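You operate a simulated robot arm through the tools that you are given. There is no shell and no other tool. Be economical: measure what you need, move in short steps, check, and stop when the job is done.

Carry out the task below with a simulated robot arm. There is one attempt and no reset: what you move stays moved.

TASK
Brush the dust off the LOT 5 cylinder, seat it in the clamped cap and open the clamp.
Fine: cap and red toggle clamp are on the upper shelf; brush before you seat it, open the clamp once it is seated; the blue hand brush goes back; leave the other cylinder. Set down upright: blue hand brush. What is to be rubbed or washed off counts as gone when no trace of it is left.

It is judged by the outcome, as a careful person would: the job done as asked, and still so three seconds after it is handed in. It fails if anything else is knocked over, pushed out of place, dropped, spilled or broken. A push-on lid holds only when it is set on centred and level and pressed home; a screw cap is set on level and turned clockwise until tight.

THE ROBOT
A 7-joint arm with a two-finger parallel gripper on a trunk, on a base that drives. Base frame: it is fixed to the floor where the robot stands at the start and does not move with it; the origin is under the middle of the robot, x ahead of it, y to its left, z up; the surface under the hand at the start is at about z = 450. Units: mm, degrees, N and s.
With the tool pointing down near the work surface it reaches from about 100 to 820 mm from the robot's upright axis, wherever it stands. Its first joint turns from -166.0 to 166.0 degrees. Places, roughly: blue hand brush (9x5x5 cm) [500, 100, 500]; cap [700, 300, 1000]; red toggle clamp on the low stand [800, 300, 1100]; steel cap (7x7x3 cm) [700, 300, 1000]. Payload 3.43 kg.
The TCP is the grasp point between the finger pads, 30 mm short of the fingertips. In the tool frame z runs along the fingers and y along their closing line. Largest opening 94 mm; finger width 28, thickness 10; the body of the gripper, 50 by 96 mm, starts 55 mm behind the TCP.
Orientation is that of the tool frame in the base frame, as a unit quaternion [x, y, z, w]. With the fingers straight down and closing along the base's y, the tool's x points along the base's -x, its y along +y and its z along -z.

THE INTERFACE
- The arm moves only by the tool move_arm. Its arguments are lists of equal length, an entry for each row: "offset": the shift along the tool's x, y, z in mm, a list of three; "rotation": the turn, a rotation vector about the tool's x, y, z in degrees, a list of three; "grip": the finger opening in mm, from 0 to 94. In form: {"offset": [[x, y, z], ...], "rotation": [[rx, ry, rz], ...], "grip": [grip, ...]}. A call has 1 to 20 rows; each row shifts and turns the commanded pose from where the row before left it, along the tool's axes as they then stand. Rows are played at 5 a second. More than 50 mm and 8.6 degrees between two rows, or a gripper value outside its range, and nothing of the call is played. Where a pose cannot be reached the arm comes as near as it can. A force on the tool above 90 N (or 10 N above the force at the start of the call, whichever is more), or a blocked arm, ends the call early, and 0.2 s more pass. Each finger travels about 45 mm/s and halts on what it meets, pressing with about 36 N; the grip force reading is that of the motor and also rises with nothing between the fingers. The clock runs only during rows and for 0.2 s after the last one: add rows that do not move to give the fingers time. It gives the time, the measured TCP pose, the force on the tool (base axes), the opening and the grip force at its end, in the units of the frame above (readings bear some noise), with the torque about the TCP (base axes, N m) and any sound that the robot's microphone picked up.
- Cameras (640 x 400 px; columns grow to the right, rows downward): "scene" is now at [497.2, 217.3, 1326.5]; the picture's right is [0.42, -0.91, 0.00], its down [-0.83, -0.38, -0.40] and it looks along [0.36, 0.17, -0.92] (base axes); focal length 214 px, centre (320, 200). "wrist" rides on the gripper at [76, 14, -102] in the tool frame; the picture's right is [-0.18, 0.98, 0.00], its down [-0.75, -0.14, -0.64] and it looks along [-0.63, -0.12, 0.77] (tool axes); focal length 243 px, centre (320, 200). There is no depth. A picture from a camera that has moved, and an enlarged one, comes with that camera's place and axes in the base frame and with its lens.
- snapshot(camera): a new picture of that camera. The clock stands still meanwhile.
- move_column(by): slides the trunk up (or, below 0, down) by that many mm; the arm and the scene camera ride with it, the base frame stays. It gives what a move gives, with no picture.
- steer(legs): drives the robot by 1 to 6 legs, each [ahead, left, turn to the left] in mm, mm and degrees, along the robot's own axes; the way and the turn of a leg run together, so that a leg with both is an arc; at most 1500 mm and 180 degrees a leg. The arm and the cameras ride along, it lands a little off, and it stops where it bumps. It gives what a move gives.
- head_to(pan, tilt): turns the head with the scene camera to pan (to the left, within 103 degrees either way) and tilt (down, from -29 to 69), counted from straight ahead of the robot. It gives what a move gives.
- zoom(camera, box): a new picture of the part [left, top, right, bottom] of that camera's present view, enlarged. The clock stands still meanwhile.
- close_job(): hands the job in; it is judged then, once.

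Go step by step. Nothing tells you exact positions but the pictures and the camera data: compare them with the known pose of the tool, close in by small moves and look again before you grip or let go. The budget is 120 turns and 98 pictures, counting those below and the enlarged ones. Unless the task says otherwise, let go and move clear before handing in, and close with one line.

The tools are called after ">>>" as name(argument=value, ...) on one line, values as JSON. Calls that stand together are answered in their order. move_arm: Moves the arm, as the interface text tells. Its arguments: {"type":"object","properties":{"offset":{"type":"array","items":{"type":"array","items":{"type":"number"}}},"rotation":{"type":"array","items":{"type":"array","items":{"type":"number"}}},"grip":{"type":"array","items":{"type":"number"}}},"required":["offset","rotation","grip"]} The other tools are called the same way: move_column (by) slides the trunk up or down; steer (legs) drives the base; head_to (pan, tilt) turns the head that bears the scene camera; snapshot (camera) takes a picture; zoom (camera, box) takes an enlarged picture of a part of a camera's view; close_job () hands the job in.

At the start:

```text
t: 0.0
tool_pos: [399.3, 291.1, 1358.9]
tcp_rot: [0.008, 1.0, -0.01, -0.017]
wrist_force: [-194.3, -12.0, 55.3]
moment: [-2.83, -6.69, -11.28]
opening: 94.5
grasp_force: 0.3
trunk travel left (down, up): [-425.0, 185.0]
robot x, y, heading: [-2.8, -1.2, -0.1]
head pan, tilt: [103.1, 68.8]
```

scene: 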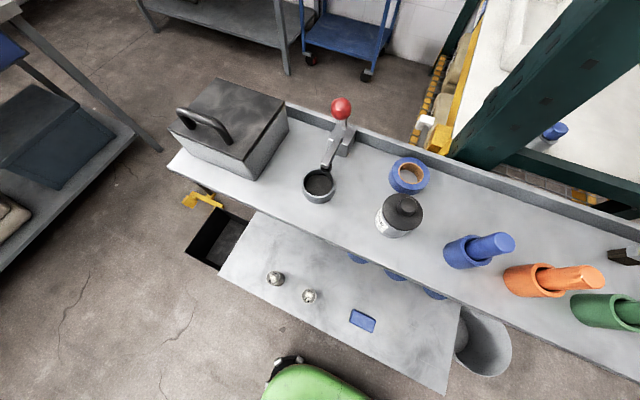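
wrist: 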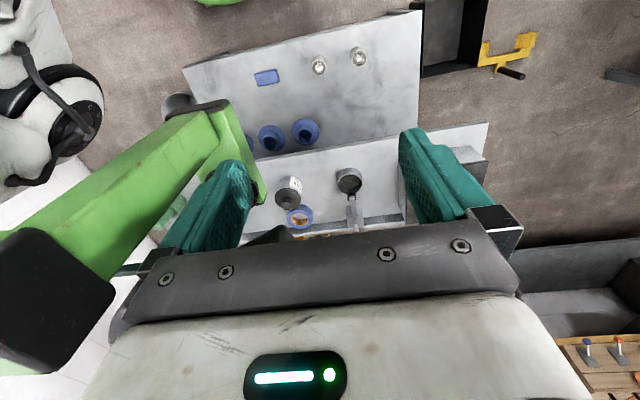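

I see two shelves: the lower one holds two small cylinders and the blue brush, the upper one the cap with the red clamp. The force reading at the start is high, so I'll look closely before moving.

>>> zoom(camera="scene", box=[220, 230, 420, 355])

>>> zoom(camera="scene", box=[270, 80, 430, 220])

>>> move_arm(offset=[[0, 0, 0]], rotation=[[0, 0, 0]], grip=[94])

```text
3.20 times, centred on (320, 292) of scene
camera zoom: at [497.2, 217.3, 1326.5], right [0.42, -0.91, 0.0], down [-0.83, -0.38, -0.4], along [0.36, 0.17, -0.92], focal length 686 px, centre (320, -96)
```

zoom: 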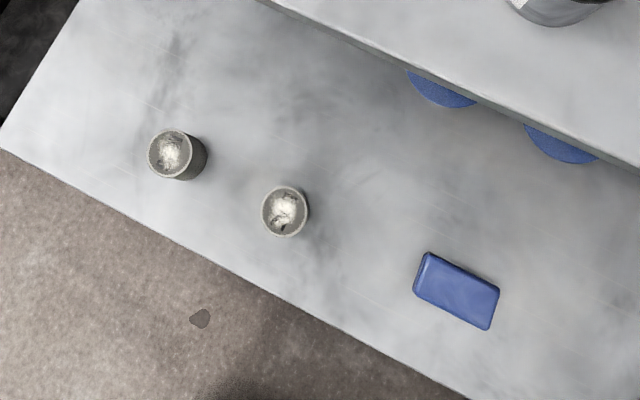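

```text
2.86 times, centred on (350, 150) of scene
camera zoom: at [497.2, 217.3, 1326.5], right [0.42, -0.91, 0.0], down [-0.83, -0.38, -0.4], along [0.36, 0.17, -0.92], focal length 613 px, centre (234, 343)
```

zoom: 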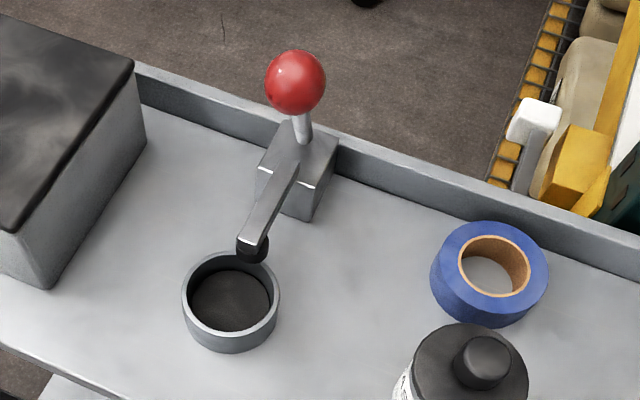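

```text
t: 0.4
tool_pos: [394.8, 289.3, 1357.4]
tcp_rot: [0.019, 1.0, -0.015, -0.02]
wrist_force: [-172.4, -55.2, -2.7]
moment: [1.89, -5.31, -10.79]
opening: 94.2
grasp_force: 0.5
trunk travel left (down, up): [-425.0, 185.0]
robot x, y, heading: [-1.4, 1.8, -0.1]
head pan, tilt: [103.1, 68.8]
```

The hand seems to be pressed against something on the robot's own body (push along -x). I'll ease it back and check the force.

>>> move_arm(offset=[[20, 0, 0], [20, 0, 0]], rotation=[[0, 0, 0], [0, 0, 0]], grip=[94, 94])

>>> snapshot(camera="scene")

```text
t: 1.0
tool_pos: [360.4, 294.1, 1360.4]
tcp_rot: [0.006, 1.0, -0.009, -0.017]
wrist_force: [0.0, -0.3, 0.0]
moment: [-0.01, 0.0, -0.01]
opening: 94.0
grasp_force: 0.0
trunk travel left (down, up): [-425.0, 185.0]
robot x, y, heading: [-0.3, -0.8, 0.0]
head pan, tilt: [103.1, 68.8]
```

```text
93 pictures are left
camera scene: at [431.2, 247.0, 1324.1], right [0.97, 0.22, 0.0], down [0.21, -0.91, -0.36], along [-0.08, 0.35, -0.93], focal length 214 px, centre (320, 200)
```

scene: 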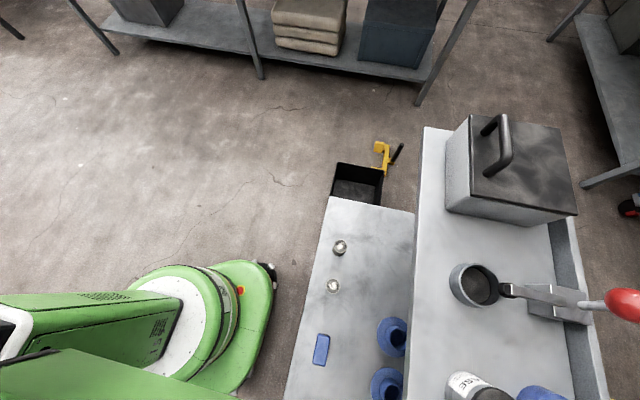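

The hand was pressing against the head, and it's free now. Next I zoom in on the cylinders, the brush and the clamp.

>>> zoom(camera="scene", box=[290, 220, 390, 300])

>>> zoom(camera="scene", box=[430, 240, 640, 370])

>>> zoom(camera="scene", box=[290, 310, 390, 390])

```text
5.00 times, centred on (340, 260) of scene
camera zoom: at [431.2, 247.0, 1324.1], right [0.97, 0.22, 0.0], down [0.21, -0.91, -0.36], along [-0.08, 0.35, -0.93], focal length 1072 px, centre (220, -100)
```

zoom: 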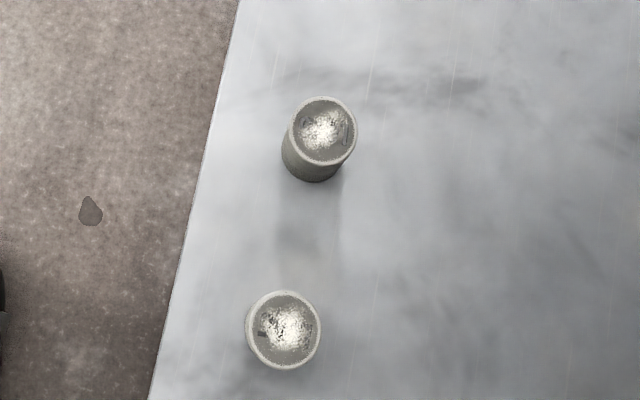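

```text
3.05 times, centred on (535, 305) of scene
camera zoom: at [431.2, 247.0, 1324.1], right [0.97, 0.22, 0.0], down [0.21, -0.91, -0.36], along [-0.08, 0.35, -0.93], focal length 654 px, centre (-335, -120)
```

zoom: 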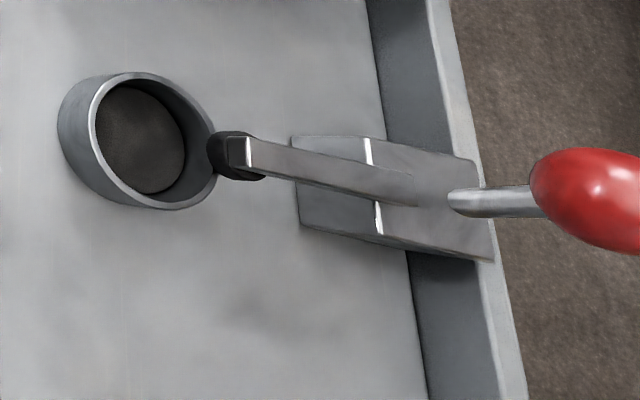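

```text
5.00 times, centred on (340, 350) of scene
camera zoom: at [431.2, 247.0, 1324.1], right [0.97, 0.22, 0.0], down [0.21, -0.91, -0.36], along [-0.08, 0.35, -0.93], focal length 1072 px, centre (220, -550)
```

zoom: 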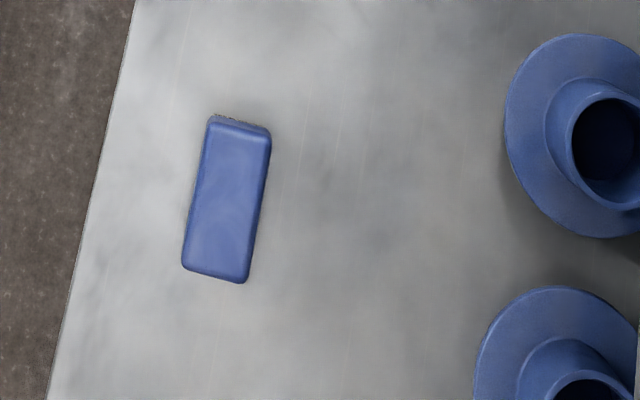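

Labels aren't visible from above. I'll lower the trunk and use the wrist camera to look at the cylinders from the front.

>>> move_column(by=-300)

>>> snapshot(camera="scene")

>>> snapshot(camera="wrist")

```text
t: 4.0
tool_pos: [359.1, 292.8, 1060.9]
tcp_rot: [0.008, 1.0, -0.01, -0.016]
wrist_force: [-0.5, 0.3, 0.8]
moment: [-0.02, -0.04, -0.03]
opening: 94.2
grasp_force: 0.1
trunk travel left (down, up): [-125.0, 485.0]
robot x, y, heading: [1.0, -0.6, 0.1]
head pan, tilt: [103.1, 68.8]
```

```text
89 pictures are left
camera scene: at [430.9, 247.0, 1024.2], right [0.97, 0.23, 0.0], down [0.21, -0.91, -0.36], along [-0.08, 0.35, -0.93], focal length 214 px, centre (320, 200)
```

scene: 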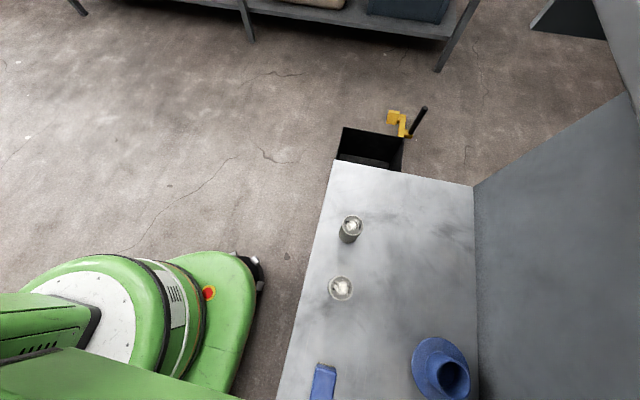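

```text
88 pictures are left
camera wrist: at [285.1, 311.0, 1164.8], right [0.2, 0.98, -0.03], down [0.77, -0.14, 0.62], along [0.6, -0.14, -0.79], focal length 243 px, centre (320, 200)
```

wrist: 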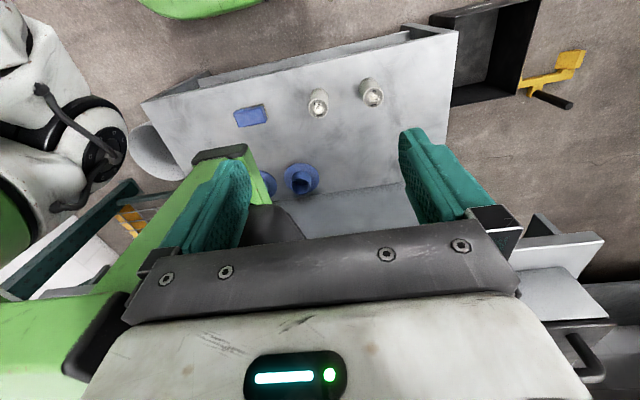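

The surroundings look clear below the hand. I lower the hand in front of the table to look at the cylinders' sides.

>>> move_arm(offset=[[6, 0, 48], [6, 0, 48], [6, 0, 48], [6, 0, 48], [6, 0, 48], [6, 0, 48], [6, 0, 48], [6, 0, 48]], rotation=[[0, 0, 0], [0, 0, 0], [0, 0, 0], [0, 0, 0], [0, 0, 0], [0, 0, 0], [0, 0, 0], [0, 0, 0]], grip=[94, 94, 94, 94, 94, 94, 94, 94])

>>> snapshot(camera="wrist")

>>> snapshot(camera="scene")

```text
t: 5.8
tool_pos: [297.7, 286.2, 677.2]
tcp_rot: [0.007, 1.0, -0.01, -0.017]
wrist_force: [-0.7, 0.3, 1.0]
moment: [0.01, 0.0, -0.03]
opening: 93.9
grasp_force: 0.0
trunk travel left (down, up): [-125.0, 485.0]
robot x, y, heading: [-0.1, -2.1, 0.1]
head pan, tilt: [103.1, 68.8]
```

```text
87 pictures are left
camera wrist: at [223.5, 304.0, 781.3], right [0.2, 0.98, -0.03], down [0.77, -0.14, 0.62], along [0.6, -0.14, -0.79], focal length 243 px, centre (320, 200)
```

wrist: 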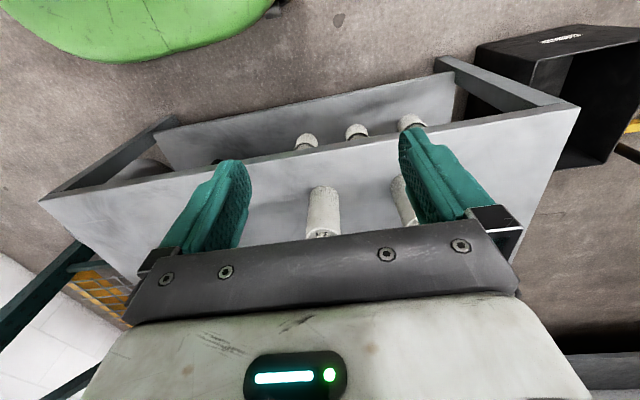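

```text
86 pictures are left
camera scene: at [430.9, 247.0, 1024.2], right [0.97, 0.23, 0.0], down [0.21, -0.91, -0.36], along [-0.08, 0.35, -0.93], focal length 214 px, centre (320, 200)
```

scene: 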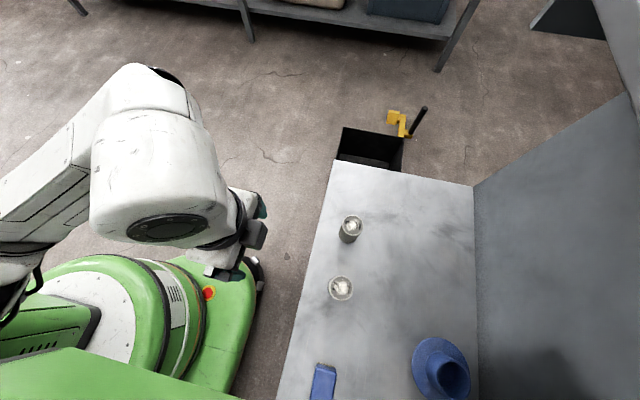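

>>> zoom(camera="wrist", box=[290, 170, 450, 270])

```text
4.00 times, centred on (370, 220) of wrist
camera zoom: at [223.5, 304.0, 781.3], right [0.2, 0.98, -0.03], down [0.77, -0.14, 0.62], along [0.6, -0.14, -0.79], focal length 970 px, centre (120, 120)
```

zoom: 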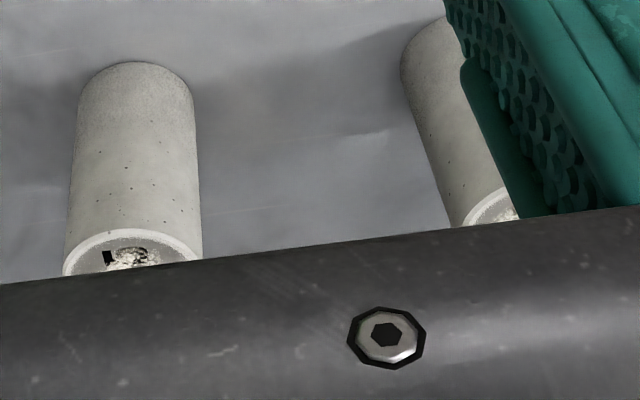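

>>> zoom(camera="scene", box=[324, 273, 356, 303])

>>> zoom(camera="scene", box=[334, 212, 366, 242])

```text
13.33 times, centred on (340, 288) of scene
camera zoom: at [430.9, 247.0, 1024.2], right [0.97, 0.23, 0.0], down [0.21, -0.91, -0.36], along [-0.08, 0.35, -0.93], focal length 2860 px, centre (53, -973)
```

zoom: 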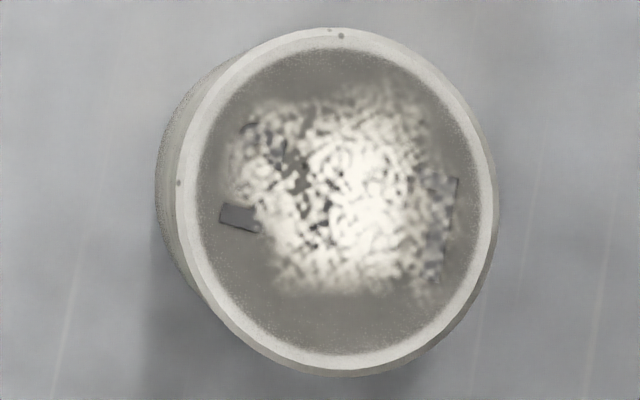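

```text
13.33 times, centred on (350, 227) of scene
camera zoom: at [430.9, 247.0, 1024.2], right [0.97, 0.23, 0.0], down [0.21, -0.91, -0.36], along [-0.08, 0.35, -0.93], focal length 2860 px, centre (-80, -160)
```

zoom: 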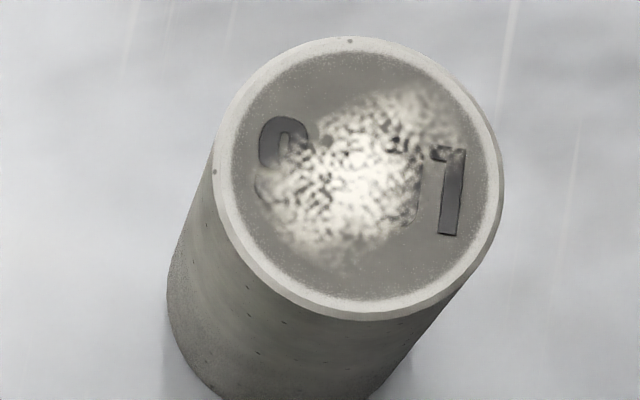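

Both tops carry dust over engraved text that reads upside down from here. I need a close-up, so I bring the wrist camera over the near cylinder first.

>>> move_arm(offset=[[-33, -7, 18], [-33, -7, 18], [-33, -6, 18], [-33, -6, 18]], rotation=[[0, 0, 0], [0, 0, 0], [0, 0, 0], [0, 0, 0]], grip=[94, 94, 94, 94])

>>> snapshot(camera="wrist")

```text
t: 6.8
tool_pos: [427.9, 256.9, 601.6]
tcp_rot: [0.008, 1.0, -0.011, -0.016]
wrist_force: [0.4, 0.6, -0.6]
moment: [0.04, -0.02, 0.02]
opening: 94.2
grasp_force: 0.1
trunk travel left (down, up): [-125.0, 485.0]
robot x, y, heading: [-4.9, 4.3, -0.0]
head pan, tilt: [103.1, 68.8]
```

```text
82 pictures are left
camera wrist: at [354.0, 274.7, 706.6], right [0.2, 0.98, -0.03], down [0.77, -0.14, 0.62], along [0.6, -0.14, -0.79], focal length 243 px, centre (320, 200)
```

wrist: 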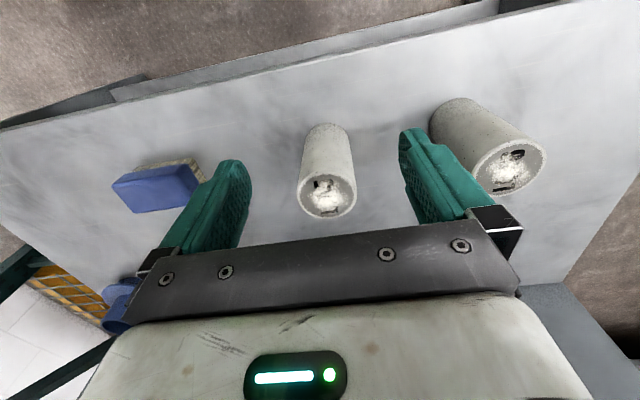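

>>> zoom(camera="wrist", box=[298, 168, 362, 224])

>>> zoom(camera="wrist", box=[470, 140, 550, 200])

>>> zoom(camera="wrist", box=[100, 140, 220, 230])

```text
7.14 times, centred on (330, 196) of wrist
camera zoom: at [354.0, 274.7, 706.6], right [0.2, 0.98, -0.03], down [0.77, -0.14, 0.62], along [0.6, -0.14, -0.79], focal length 1733 px, centre (249, 229)
```

zoom: 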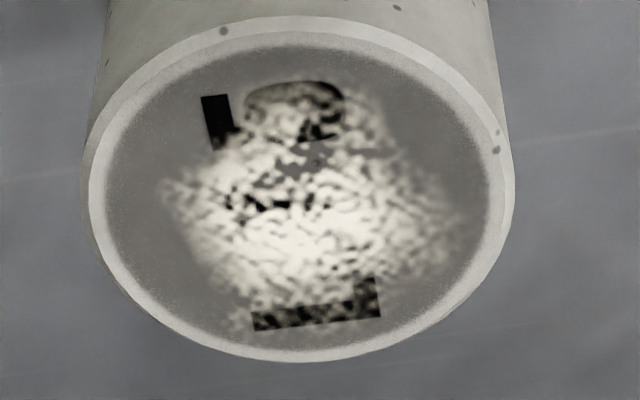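

```text
6.67 times, centred on (510, 170) of wrist
camera zoom: at [354.0, 274.7, 706.6], right [0.2, 0.98, -0.03], down [0.77, -0.14, 0.62], along [0.6, -0.14, -0.79], focal length 1618 px, centre (-947, 400)
```

zoom: 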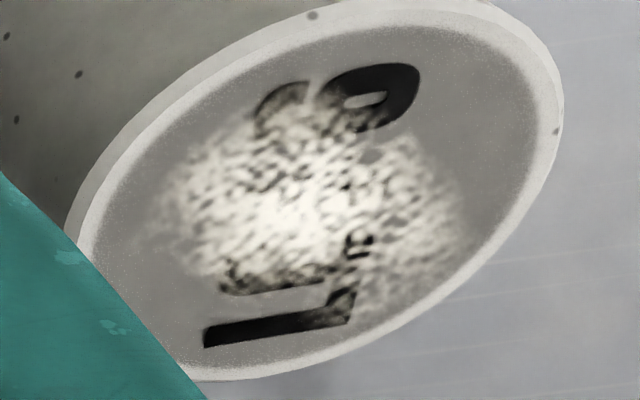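

```text
4.44 times, centred on (160, 185) of wrist
camera zoom: at [354.0, 274.7, 706.6], right [0.2, 0.98, -0.03], down [0.77, -0.14, 0.62], along [0.6, -0.14, -0.79], focal length 1078 px, centre (1031, 267)
```

zoom: 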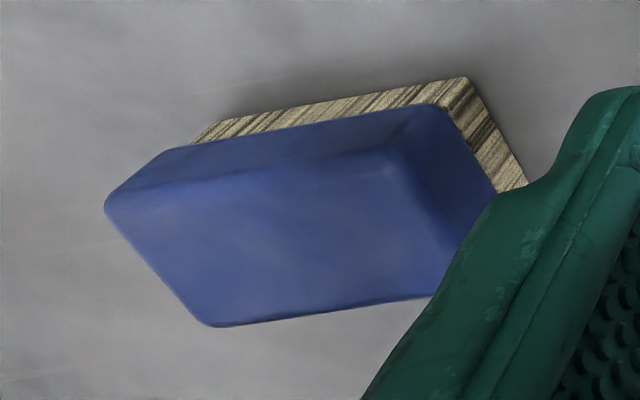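

The near cylinder (about [478, 250]) shows a top bar and a bowl, so it's the 5; the far one reads 6 or 8. The brush lies about [483, 48], long side along y, so I level the hand, go over it and turn 90°.

>>> move_arm(offset=[[-11, -42, 0], [-11, -42, 0], [-11, -42, 0], [-11, -42, 0], [-11, -41, 0], [0, 0, 0], [0, 0, 0], [0, 0, 0], [0, 0, 0], [0, 0, 0], [0, 0, 0], [0, 0, 0], [0, 0, 0], [0, 0, 0], [0, 0, 0], [0, 0, 0], [0, 0, 0]], rotation=[[0, 0, 0], [0, 0, 0], [0, 0, 0], [0, 0, 0], [0, 0, 0], [-1.26, -1.83, -0.9], [0, 0, -8.2], [0, 0, -8.2], [0, 0, -8.2], [0, 0, -8.2], [0, 0, -8.2], [0, 0, -8.2], [0, 0, -8.2], [0, 0, -8.2], [0, 0, -8.2], [0, 0, -8.2], [0, 0, -8.0]], grip=[94, 94, 94, 94, 94, 94, 94, 94, 94, 94, 94, 94, 94, 94, 94, 94, 94])

>>> snapshot(camera="wrist")

>>> snapshot(camera="scene")

```text
t: 8.3
tool_pos: [490.1, 47.5, 608.9]
tcp_rot: [-0.079, 0.993, -0.082, -0.011]
wrist_force: [-0.7, -0.3, 0.1]
moment: [0.01, 0.01, -0.01]
opening: 93.9
grasp_force: 0.1
out of reach, approached as far as the arm can: row 4, 5, 6
trunk travel left (down, up): [-125.0, 485.0]
robot x, y, heading: [-0.1, 1.5, 0.1]
head pan, tilt: [103.1, 68.8]
stopped in row 7: the arm was blocked; the commanded pose is now the measured one
```

```text
78 pictures are left
camera wrist: at [412.2, 68.3, 710.2], right [0.02, 0.99, -0.16], down [0.77, 0.09, 0.63], along [0.64, -0.14, -0.76], focal length 243 px, centre (320, 200)
```

wrist: 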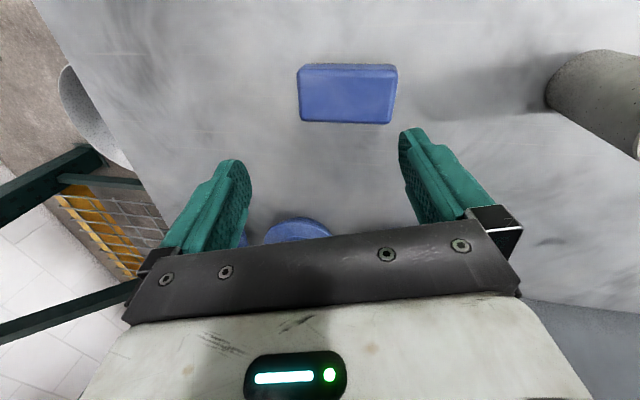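

```text
77 pictures are left
camera scene: at [430.4, 247.3, 1024.1], right [0.97, 0.23, 0.0], down [0.21, -0.91, -0.36], along [-0.08, 0.35, -0.93], focal length 214 px, centre (320, 200)
```

scene: 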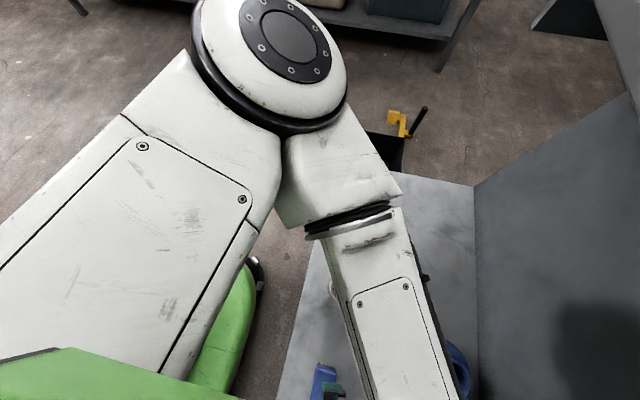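

The arm folds up near its limit in this pose. I'll raise the trunk so the arm can hang lower, then re-level the hand.

>>> move_column(by=200)

>>> snapshot(camera="scene")

```text
t: 10.4
tool_pos: [492.4, 48.0, 809.9]
tcp_rot: [-0.079, 0.994, -0.08, -0.01]
wrist_force: [-0.2, -0.8, -0.4]
moment: [0.01, 0.03, -0.01]
opening: 94.2
grasp_force: 0.1
trunk travel left (down, up): [-325.0, 285.0]
robot x, y, heading: [3.4, 3.5, 0.3]
head pan, tilt: [103.1, 68.8]
```

```text
76 pictures are left
camera scene: at [430.4, 247.3, 1224.0], right [0.97, 0.23, 0.0], down [0.21, -0.91, -0.36], along [-0.08, 0.35, -0.93], focal length 214 px, centre (320, 200)
```

scene: 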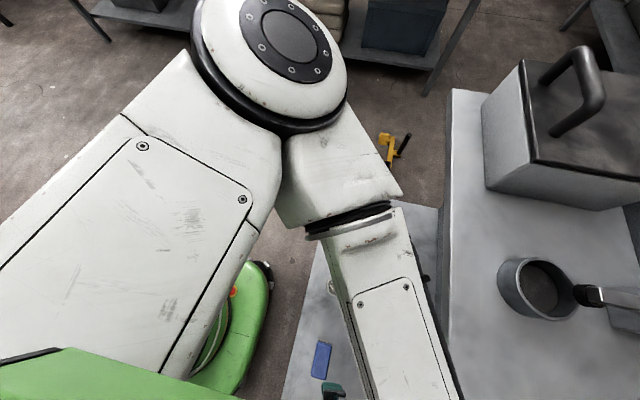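

The head boom sits to the right of the arm, so the brush is better reached with the robot shifted right. I pull the hand back and level it first, then drive 220 mm to the right.

>>> move_arm(offset=[[35, 0, 0], [35, 0, 0], [35, 0, 0], [35, 0, 0]], rotation=[[-4.7, 0, 4.4], [-4.7, 0, 4.4], [0, 0, 0], [0, 0, 0]], grip=[94, 94, 94, 94])

>>> snapshot(camera="scene")

```text
t: 11.0
tool_pos: [489.6, 21.0, 820.9]
tcp_rot: [-0.089, 0.985, -0.15, -0.02]
wrist_force: [0.6, 0.0, 0.2]
moment: [0.01, -0.01, 0.03]
opening: 94.1
grasp_force: 0.1
out of reach, approached as far as the arm can: row 1, 2
trunk travel left (down, up): [-325.0, 285.0]
robot x, y, heading: [-1.6, -0.2, 0.3]
head pan, tilt: [103.1, 68.8]
stopped in row 2: the arm was blocked; the commanded pose is now the measured one
```

```text
75 pictures are left
camera scene: at [430.4, 247.4, 1224.0], right [0.97, 0.23, 0.0], down [0.21, -0.91, -0.36], along [-0.08, 0.35, -0.93], focal length 214 px, centre (320, 200)
```

scene: 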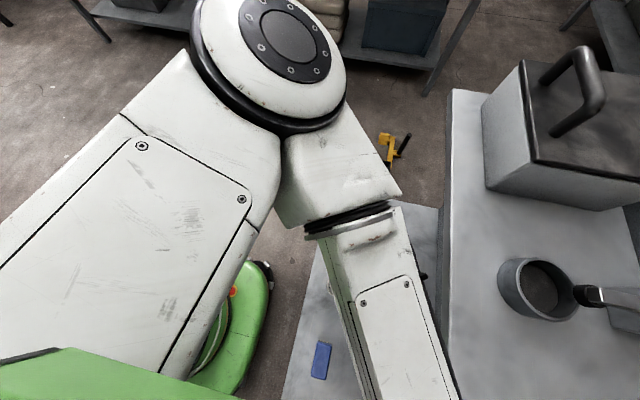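

The solver sticks at a limit here; I back out toward +y, the way I came.

>>> move_arm(offset=[[0, 40, 0], [0, 40, 0], [0, 40, 0], [0, 40, 0]], rotation=[[0, 0, 0], [0, 0, 0], [0, 0, 0], [0, 0, 0]], grip=[94, 94, 94, 94])

```text
t: 12.0
tool_pos: [461.3, 172.2, 774.7]
tcp_rot: [-0.087, 0.985, -0.147, -0.02]
wrist_force: [0.5, -0.6, -0.8]
moment: [-0.03, 0.06, 0.02]
opening: 94.0
grasp_force: 0.1
trunk travel left (down, up): [-325.0, 285.0]
robot x, y, heading: [2.6, 0.6, 0.4]
head pan, tilt: [103.1, 68.8]
```

>>> move_arm(offset=[[10, 30, 0], [10, 30, 0], [10, 30, 0], [10, 0, 0]], rotation=[[-5.7, -0.2, 0], [-5.7, -0.2, 0], [-5.6, -0.2, 0], [0, 0, 8.5]], grip=[94, 94, 94, 94])

>>> snapshot(camera="scene")

```text
t: 13.0
tool_pos: [405.0, 251.0, 758.7]
tcp_rot: [-0.01, 1.0, -0.002, -0.029]
wrist_force: [0.3, 0.4, -1.1]
moment: [-0.01, 0.0, 0.04]
opening: 94.1
grasp_force: 0.2
trunk travel left (down, up): [-325.0, 285.0]
robot x, y, heading: [1.7, 1.5, 0.0]
head pan, tilt: [103.1, 68.8]
```

```text
74 pictures are left
camera scene: at [430.3, 247.5, 1224.1], right [0.97, 0.23, 0.0], down [0.21, -0.91, -0.36], along [-0.08, 0.35, -0.93], focal length 214 px, centre (320, 200)
```

scene: 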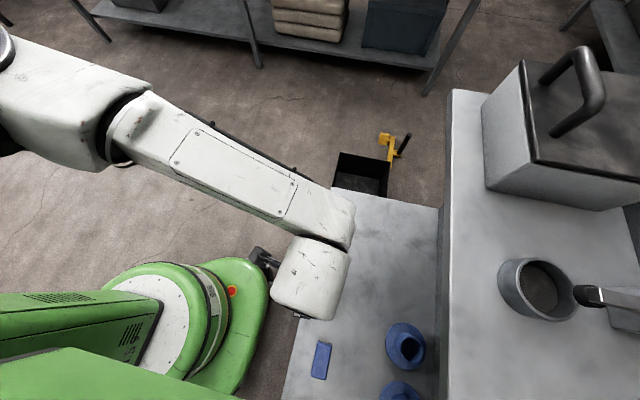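

The hand is level and free again. Now the drive to the right.

>>> steer(legs=[[0, -220, 0]])

>>> snapshot(camera="scene")

>>> snapshot(camera="wrist")

```text
t: 14.7
tool_pos: [406.3, 30.0, 759.8]
tcp_rot: [-0.01, 1.0, -0.004, -0.027]
wrist_force: [-0.8, -0.5, 0.2]
moment: [0.0, -0.02, 0.04]
opening: 94.0
grasp_force: 0.0
trunk travel left (down, up): [-325.0, 285.0]
robot x, y, heading: [2.8, -223.0, -0.1]
head pan, tilt: [103.1, 68.8]
```

```text
73 pictures are left
camera scene: at [430.6, 25.6, 1224.1], right [0.97, 0.23, 0.0], down [0.21, -0.91, -0.36], along [-0.08, 0.35, -0.93], focal length 214 px, centre (320, 200)
```

scene: 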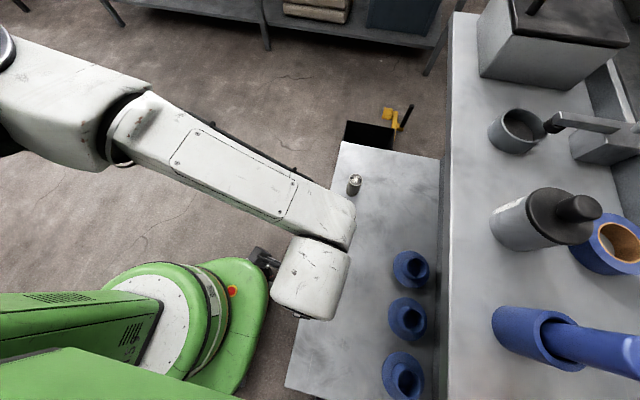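

```text
72 pictures are left
camera wrist: at [334.4, 43.9, 865.7], right [0.16, 0.99, -0.01], down [0.79, -0.12, 0.6], along [0.59, -0.11, -0.8], focal length 243 px, centre (320, 200)
```

wrist: 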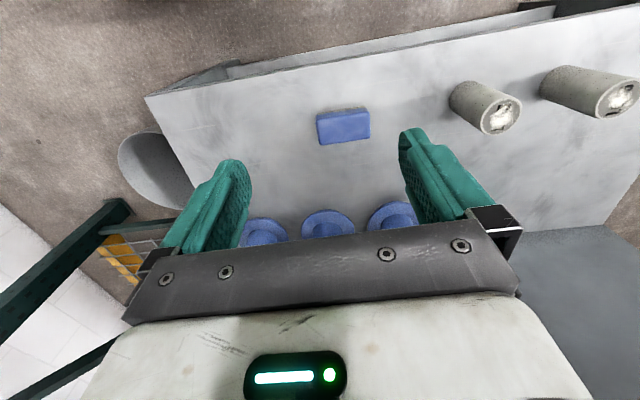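

The brush is at about [480, 50, 500], now in a comfortable place. I level the hand and turn it 90° so that the fingers close along x.

>>> move_arm(offset=[[0, 0, 0], [0, 0, 0], [0, 0, 0], [0, 0, 0], [0, 0, 0], [0, 0, 0], [0, 0, 0], [0, 0, 0], [0, 0, 0], [0, 0, 0], [0, 0, 0], [0, 0, 0]], rotation=[[-0.5, -3.1, 1.1], [0, 0, -8.2], [0, 0, -8.2], [0, 0, -8.2], [0, 0, -8.2], [0, 0, -8.2], [0, 0, -8.2], [0, 0, -8.2], [0, 0, -8.2], [0, 0, -8.2], [0, 0, -8.2], [0, 0, -8.0]], grip=[94, 94, 94, 94, 94, 94, 94, 94, 94, 94, 94, 94])

>>> snapshot(camera="wrist")

```text
t: 17.3
tool_pos: [407.0, 30.3, 758.6]
tcp_rot: [0.709, -0.706, -0.001, -0.001]
wrist_force: [0.4, -0.3, 0.8]
moment: [-0.02, 0.0, -0.02]
opening: 94.1
grasp_force: 0.1
trunk travel left (down, up): [-325.0, 285.0]
robot x, y, heading: [0.6, -221.7, -0.1]
head pan, tilt: [103.1, 68.8]
```

```text
71 pictures are left
camera wrist: at [391.5, -46.2, 861.5], right [-0.98, 0.18, 0.0], down [0.14, 0.75, 0.64], along [0.12, 0.63, -0.76], focal length 243 px, centre (320, 200)
```

wrist: 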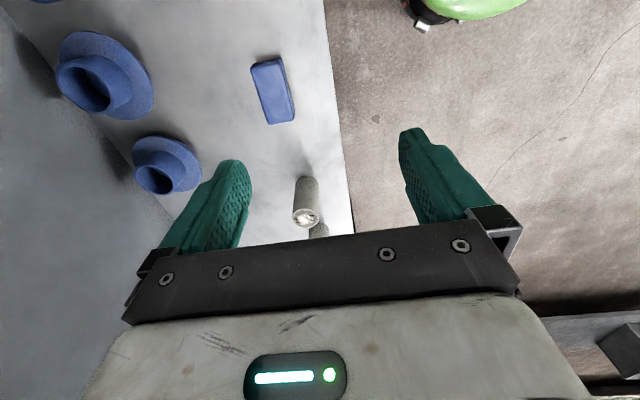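

The turn worked. I move above the brush and look again.

>>> move_arm(offset=[[-5, -19, 44], [-5, -19, 44], [-5, -19, 44], [-5, -18, 44], [0, 0, 10]], rotation=[[0, 0, 0], [0, 0, 0], [0, 0, 0], [0, 0, 0], [0, 0, 0]], grip=[94, 94, 94, 94, 94])

>>> snapshot(camera="wrist")

>>> snapshot(camera="scene")

```text
t: 18.5
tool_pos: [480.8, 50.1, 572.7]
tcp_rot: [0.708, -0.707, -0.002, -0.001]
wrist_force: [0.5, -0.4, 0.4]
moment: [-0.02, 0.0, 0.02]
opening: 94.2
grasp_force: 0.0
trunk travel left (down, up): [-325.0, 285.0]
robot x, y, heading: [-4.6, -221.5, 0.1]
head pan, tilt: [103.1, 68.8]
```

```text
70 pictures are left
camera wrist: at [465.8, -25.0, 675.0], right [-0.98, 0.18, 0.0], down [0.14, 0.75, 0.64], along [0.12, 0.63, -0.76], focal length 243 px, centre (320, 200)
```

wrist: 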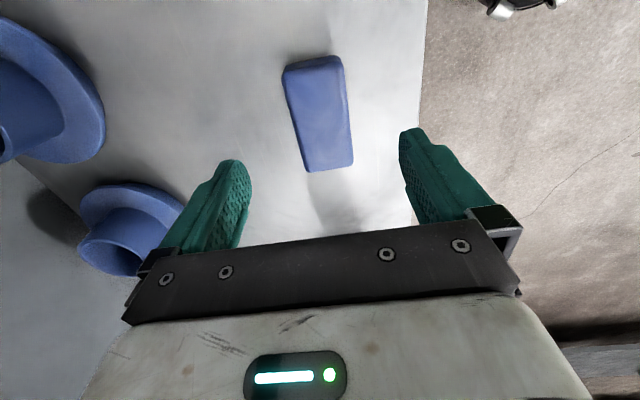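

```text
69 pictures are left
camera scene: at [430.6, 25.4, 1224.1], right [0.97, 0.23, 0.0], down [0.21, -0.91, -0.36], along [-0.08, 0.35, -0.93], focal length 214 px, centre (320, 200)
```

scene: 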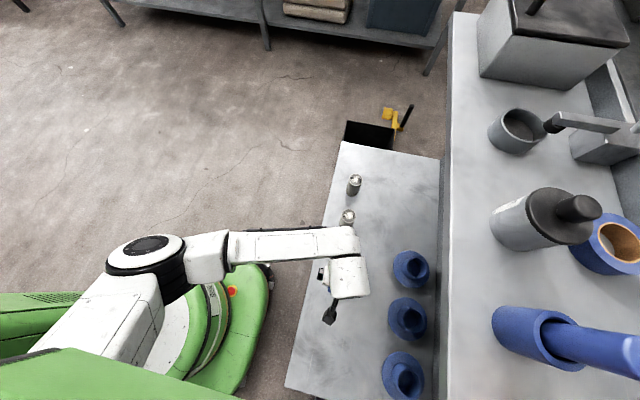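

The brush centre is near [479, 46]. I go down most of the way and check.

>>> move_arm(offset=[[4, 1, 30], [0, 0, 30]], rotation=[[0, 0, 0], [0, 0, 0]], grip=[80, 80])

>>> snapshot(camera="wrist")

```text
t: 19.1
tool_pos: [480.2, 47.7, 513.1]
tcp_rot: [-0.707, 0.707, 0.003, 0.002]
wrist_force: [-0.4, 0.3, 0.3]
moment: [-0.01, -0.02, 0.02]
opening: 79.8
grasp_force: 0.1
trunk travel left (down, up): [-325.0, 285.0]
robot x, y, heading: [5.3, -223.5, 0.1]
head pan, tilt: [103.1, 68.8]
```

```text
68 pictures are left
camera wrist: at [464.9, -27.9, 614.9], right [-0.98, 0.18, 0.0], down [0.14, 0.75, 0.65], along [0.12, 0.63, -0.76], focal length 243 px, centre (320, 200)
```

wrist: 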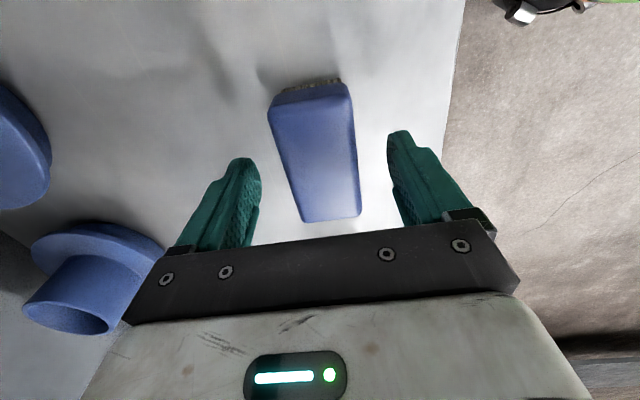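

Centred well; the brush top is near z = 496. I go down to z ≈ 490 and close.

>>> move_arm(offset=[[2, 1, 12], [0, 0, 11], [0, 0, 0], [0, 0, 0], [0, 0, 0], [0, 0, 0]], rotation=[[0, 0, 0], [0, 0, 0], [0, 0, 0], [0, 0, 0], [0, 0, 0], [0, 0, 0]], grip=[80, 80, 60, 40, 25, 25])

>>> snapshot(camera="wrist")

```text
t: 20.5
tool_pos: [479.3, 44.5, 490.7]
tcp_rot: [0.707, -0.707, -0.003, 0.0]
wrist_force: [0.2, 0.5, 0.0]
moment: [-0.02, 0.03, 0.0]
opening: 48.8
grasp_force: 35.8
trunk travel left (down, up): [-325.0, 285.0]
robot x, y, heading: [0.2, -221.5, -0.2]
head pan, tilt: [103.1, 68.8]
```

```text
67 pictures are left
camera wrist: at [464.0, -30.4, 592.3], right [-0.98, 0.18, 0.0], down [0.14, 0.75, 0.64], along [0.12, 0.63, -0.76], focal length 243 px, centre (320, 200)
```

wrist: 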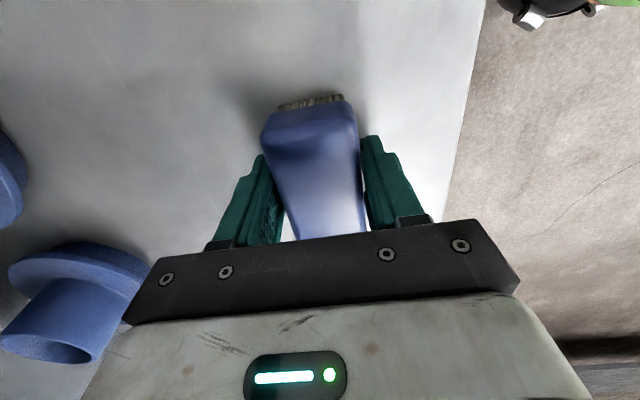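

The brush is gripped (48.8 mm). Put-back pose is TCP ≈ [479.5, 45, 491]. I lift it.

>>> move_arm(offset=[[0, 0, -25], [0, 0, -40], [0, 0, -45], [0, 0, 0]], rotation=[[0, 0, 0], [0, 0, 0], [0, 0, 0], [0, 0, 0]], grip=[25, 25, 25, 25])

>>> snapshot(camera="scene")

>>> snapshot(camera="wrist")

```text
t: 21.5
tool_pos: [479.0, 43.6, 602.7]
tcp_rot: [0.708, -0.706, -0.002, -0.001]
wrist_force: [0.8, 0.1, -0.8]
moment: [-0.01, -0.01, 0.02]
opening: 48.9
grasp_force: 36.3
trunk travel left (down, up): [-325.0, 285.0]
robot x, y, heading: [-0.8, -222.8, -0.1]
head pan, tilt: [103.1, 68.8]
```

```text
66 pictures are left
camera scene: at [430.7, 25.5, 1224.1], right [0.97, 0.23, 0.0], down [0.21, -0.91, -0.36], along [-0.08, 0.35, -0.93], focal length 214 px, centre (320, 200)
```

scene: 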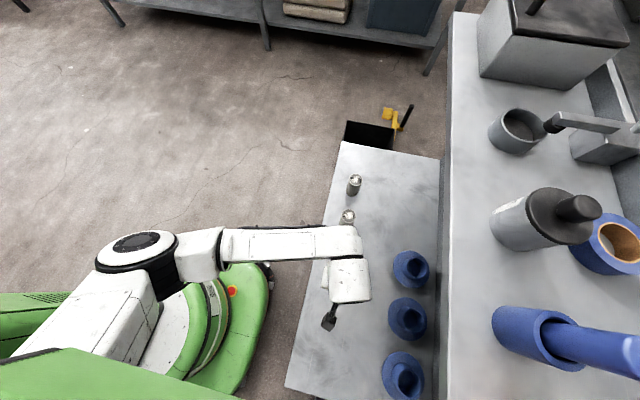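

```text
65 pictures are left
camera wrist: at [464.1, -31.5, 704.2], right [-0.98, 0.18, 0.0], down [0.14, 0.75, 0.64], along [0.12, 0.63, -0.76], focal length 243 px, centre (320, 200)
```

wrist: 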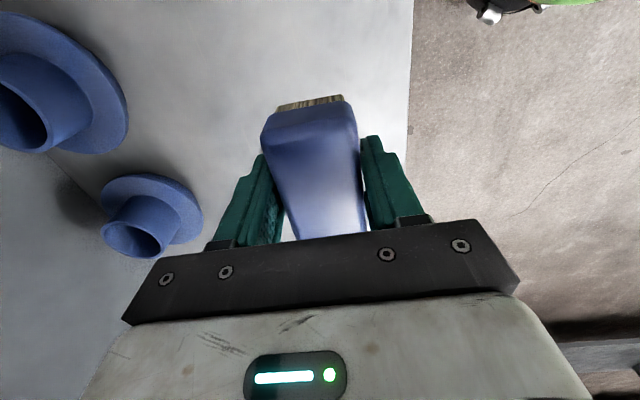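

The brush is in hand. I carry it over the LOT 5 cylinder at about [478, 250], well above its top.

>>> move_arm(offset=[[-35, 0, -12], [-35, 0, -12], [-34, 0, -12], [-34, 0, 0], [-34, 0, 0], [-34, 0, 0]], rotation=[[0, 0, 0], [0, 0, 0], [0, 0, 0], [0, 0, 0], [0, 0, 0], [0, 0, 0]], grip=[25, 25, 25, 25, 25, 25])

>>> snapshot(camera="wrist")

>>> snapshot(camera="scene")

```text
t: 22.9
tool_pos: [478.5, 250.1, 637.9]
tcp_rot: [0.707, -0.707, -0.001, 0.0]
wrist_force: [0.5, 0.8, -0.2]
moment: [-0.01, 0.0, 0.0]
opening: 48.6
grasp_force: 36.5
trunk travel left (down, up): [-325.0, 285.0]
robot x, y, heading: [0.9, -219.9, -0.1]
head pan, tilt: [103.1, 68.8]
```

```text
64 pictures are left
camera wrist: at [463.5, 174.9, 739.4], right [-0.98, 0.18, 0.0], down [0.14, 0.75, 0.64], along [0.12, 0.63, -0.77], focal length 243 px, centre (320, 200)
```

wrist: 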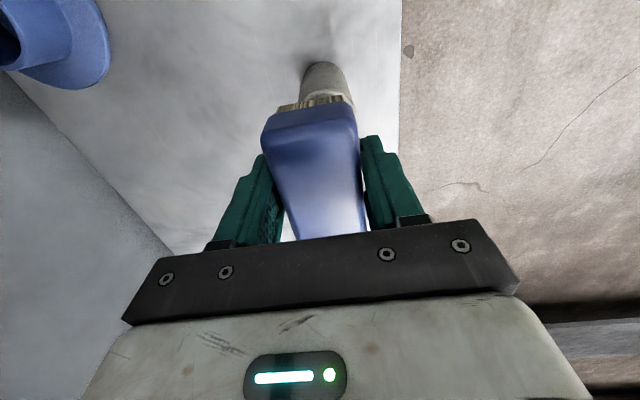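

```text
63 pictures are left
camera scene: at [430.7, 25.4, 1224.1], right [0.97, 0.23, 0.0], down [0.21, -0.91, -0.36], along [-0.08, 0.35, -0.93], focal length 214 px, centre (320, 200)
```

scene: 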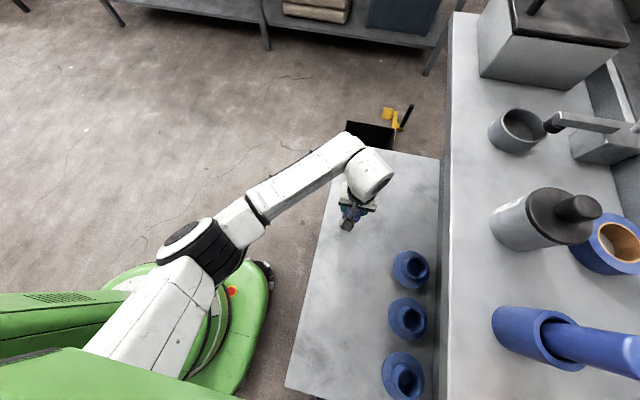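

It lines up. I go down slowly and watch the force.

>>> move_arm(offset=[[0, 0, 20], [0, 0, 15], [0, 0, 10], [0, 0, 0]], rotation=[[0, 0, 0], [0, 0, 0], [0, 0, 0], [0, 0, 0]], grip=[25, 25, 25, 25])

>>> snapshot(camera="wrist")

```text
t: 23.9
tool_pos: [478.4, 251.6, 592.8]
tcp_rot: [0.708, -0.706, -0.002, 0.0]
wrist_force: [0.4, 0.6, -1.4]
moment: [-0.01, -0.01, -0.01]
opening: 48.8
grasp_force: 35.9
trunk travel left (down, up): [-325.0, 285.0]
robot x, y, heading: [-2.1, -221.2, -0.2]
head pan, tilt: [103.1, 68.8]
```

```text
62 pictures are left
camera wrist: at [463.2, 175.1, 694.2], right [-0.98, 0.18, 0.0], down [0.14, 0.75, 0.64], along [0.12, 0.63, -0.76], focal length 243 px, centre (320, 200)
```

wrist: 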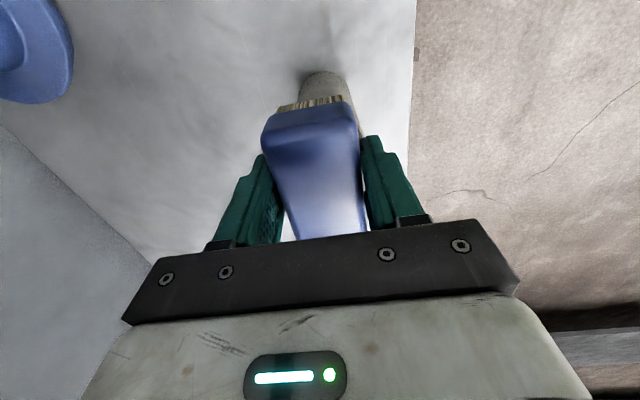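

>>> move_arm(offset=[[-2, 3, 4], [0, 0, 4], [0, 0, 4], [0, 0, 0]], rotation=[[0, 0, 0], [0, 0, 0], [0, 0, 0], [0, 0, 0]], grip=[25, 25, 25, 25])

>>> move_arm(offset=[[0, 0, 3], [0, 0, 0]], rotation=[[0, 0, 0], [0, 0, 0]], grip=[25, 25])

```text
t: 24.9
tool_pos: [475.8, 253.7, 581.7]
tcp_rot: [0.708, -0.706, -0.003, -0.002]
wrist_force: [3.8, 3.0, 29.1]
moment: [0.15, -0.04, 0.02]
opening: 48.5
grasp_force: 36.1
trunk travel left (down, up): [-325.0, 285.0]
robot x, y, heading: [-1.4, -221.9, 0.1]
head pan, tilt: [103.1, 68.8]
```

```text
t: 25.5
tool_pos: [475.4, 254.0, 578.9]
tcp_rot: [0.708, -0.706, -0.002, -0.002]
wrist_force: [-0.3, -0.5, 47.6]
moment: [-0.34, 0.7, 0.09]
opening: 48.5
grasp_force: 35.9
trunk travel left (down, up): [-325.0, 285.0]
robot x, y, heading: [-1.2, -221.8, 0.1]
head pan, tilt: [103.1, 68.8]
```

Contact begins at TCP z ≈ 586 and it's pressing too hard now. I ease up to about 6 N and make short strokes.

>>> move_arm(offset=[[0, 0, -6], [5, 0, 0], [5, 0, 0], [5, 0, 0], [-5, 0, 0], [-5, 0, 0], [-5, 0, 0]], rotation=[[0, 0, 0], [0, 0, 0], [0, 0, 0], [0, 0, 0], [0, 0, 0], [0, 0, 0], [0, 0, 0]], grip=[25, 25, 25, 25, 25, 25, 25])

>>> snapshot(camera="wrist")

```text
t: 27.1
tool_pos: [474.9, 252.8, 581.8]
tcp_rot: [0.708, -0.706, -0.002, -0.001]
wrist_force: [0.6, -0.3, -1.1]
moment: [-0.02, 0.0, -0.02]
opening: 48.7
grasp_force: 35.8
trunk travel left (down, up): [-325.0, 285.0]
robot x, y, heading: [0.3, -222.6, 0.0]
head pan, tilt: [103.1, 68.8]
```

```text
61 pictures are left
camera wrist: at [460.7, 176.7, 684.8], right [-0.98, 0.18, 0.0], down [0.14, 0.75, 0.64], along [0.12, 0.63, -0.77], focal length 243 px, centre (320, 200)
```

wrist: 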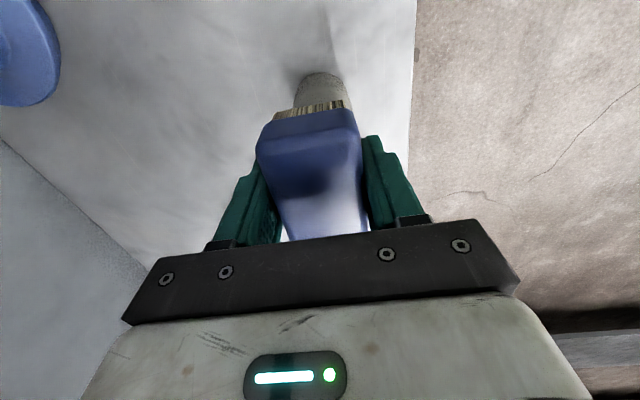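

The brush slid up a little in the grip, so contact is lower now. I feel for it again gently.

>>> move_arm(offset=[[0, 0, 1.5], [0, 0, 0]], rotation=[[0, 0, 0], [0, 0, 0]], grip=[15, 15])

>>> move_arm(offset=[[0, 0, 1.5], [0, 0, 0]], rotation=[[0, 0, 0], [0, 0, 0]], grip=[15, 15])

```text
t: 27.7
tool_pos: [475.4, 253.2, 581.2]
tcp_rot: [0.708, -0.707, -0.002, 0.0]
wrist_force: [-0.6, 0.2, -0.8]
moment: [0.0, 0.01, 0.0]
opening: 48.7
grasp_force: 35.9
trunk travel left (down, up): [-325.0, 285.0]
robot x, y, heading: [-1.4, -221.5, -0.0]
head pan, tilt: [103.1, 68.8]
```

```text
t: 28.3
tool_pos: [476.2, 251.8, 580.1]
tcp_rot: [0.707, -0.707, -0.002, 0.0]
wrist_force: [0.4, 0.3, 0.3]
moment: [0.02, -0.02, 0.0]
opening: 48.9
grasp_force: 36.2
trunk travel left (down, up): [-325.0, 285.0]
robot x, y, heading: [2.4, -223.9, 0.1]
head pan, tilt: [103.1, 68.8]
```

>>> move_arm(offset=[[0, 0, 1], [0, 0, 0]], rotation=[[0, 0, 0], [0, 0, 0]], grip=[15, 15])

>>> move_arm(offset=[[0, 0, 1], [0, 0, 0]], rotation=[[0, 0, 0], [0, 0, 0]], grip=[15, 15])

```text
t: 28.9
tool_pos: [476.6, 252.7, 579.6]
tcp_rot: [0.708, -0.706, -0.002, -0.002]
wrist_force: [-1.6, -1.8, 9.9]
moment: [-0.21, 0.27, 0.03]
opening: 48.8
grasp_force: 35.9
trunk travel left (down, up): [-325.0, 285.0]
robot x, y, heading: [-1.7, -221.2, 0.2]
head pan, tilt: [103.1, 68.8]
```

```text
t: 29.5
tool_pos: [475.3, 252.5, 579.7]
tcp_rot: [0.708, -0.706, -0.002, -0.002]
wrist_force: [-2.6, -5.6, 23.0]
moment: [-0.42, 0.53, 0.07]
opening: 48.7
grasp_force: 36.5
trunk travel left (down, up): [-325.0, 285.0]
robot x, y, heading: [-2.7, -224.7, -0.3]
head pan, tilt: [103.1, 68.8]
```

Now up about 1.2 mm for a light touch, with strokes along both directions.

>>> move_arm(offset=[[0, 0, -1.2], [5, 0, 0], [5, 0, 0], [5, 0, 0], [-5, 0, 0], [-5, 0, 0], [-5, 0, 0], [-5, 0, 0], [-5, 0, 0], [-5, 0, 0], [5, 0, 0], [5, 0, 0], [5, 0, 0]], rotation=[[0, 0, 0], [0, 0, 0], [0, 0, 0], [0, 0, 0], [0, 0, 0], [0, 0, 0], [0, 0, 0], [0, 0, 0], [0, 0, 0], [0, 0, 0], [0, 0, 0], [0, 0, 0], [0, 0, 0]], grip=[15, 15, 15, 15, 15, 15, 15, 15, 15, 15, 15, 15, 15])

>>> snapshot(camera="wrist")

```text
t: 32.3
tool_pos: [475.6, 253.4, 580.9]
tcp_rot: [0.708, -0.706, -0.003, -0.001]
wrist_force: [-1.3, 4.3, 8.7]
moment: [0.12, 0.2, -0.04]
opening: 48.7
grasp_force: 36.2
trunk travel left (down, up): [-325.0, 285.0]
robot x, y, heading: [-0.2, -221.4, -0.1]
head pan, tilt: [103.1, 68.8]
```

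```text
60 pictures are left
camera wrist: at [460.7, 177.4, 681.8], right [-0.98, 0.18, 0.0], down [0.14, 0.75, 0.65], along [0.12, 0.64, -0.76], focal length 243 px, centre (320, 200)
```

wrist: 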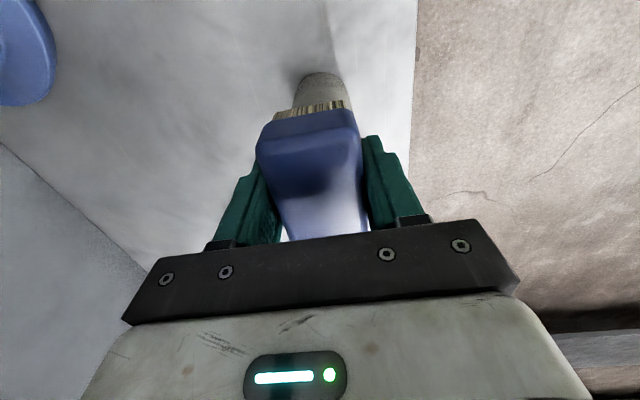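

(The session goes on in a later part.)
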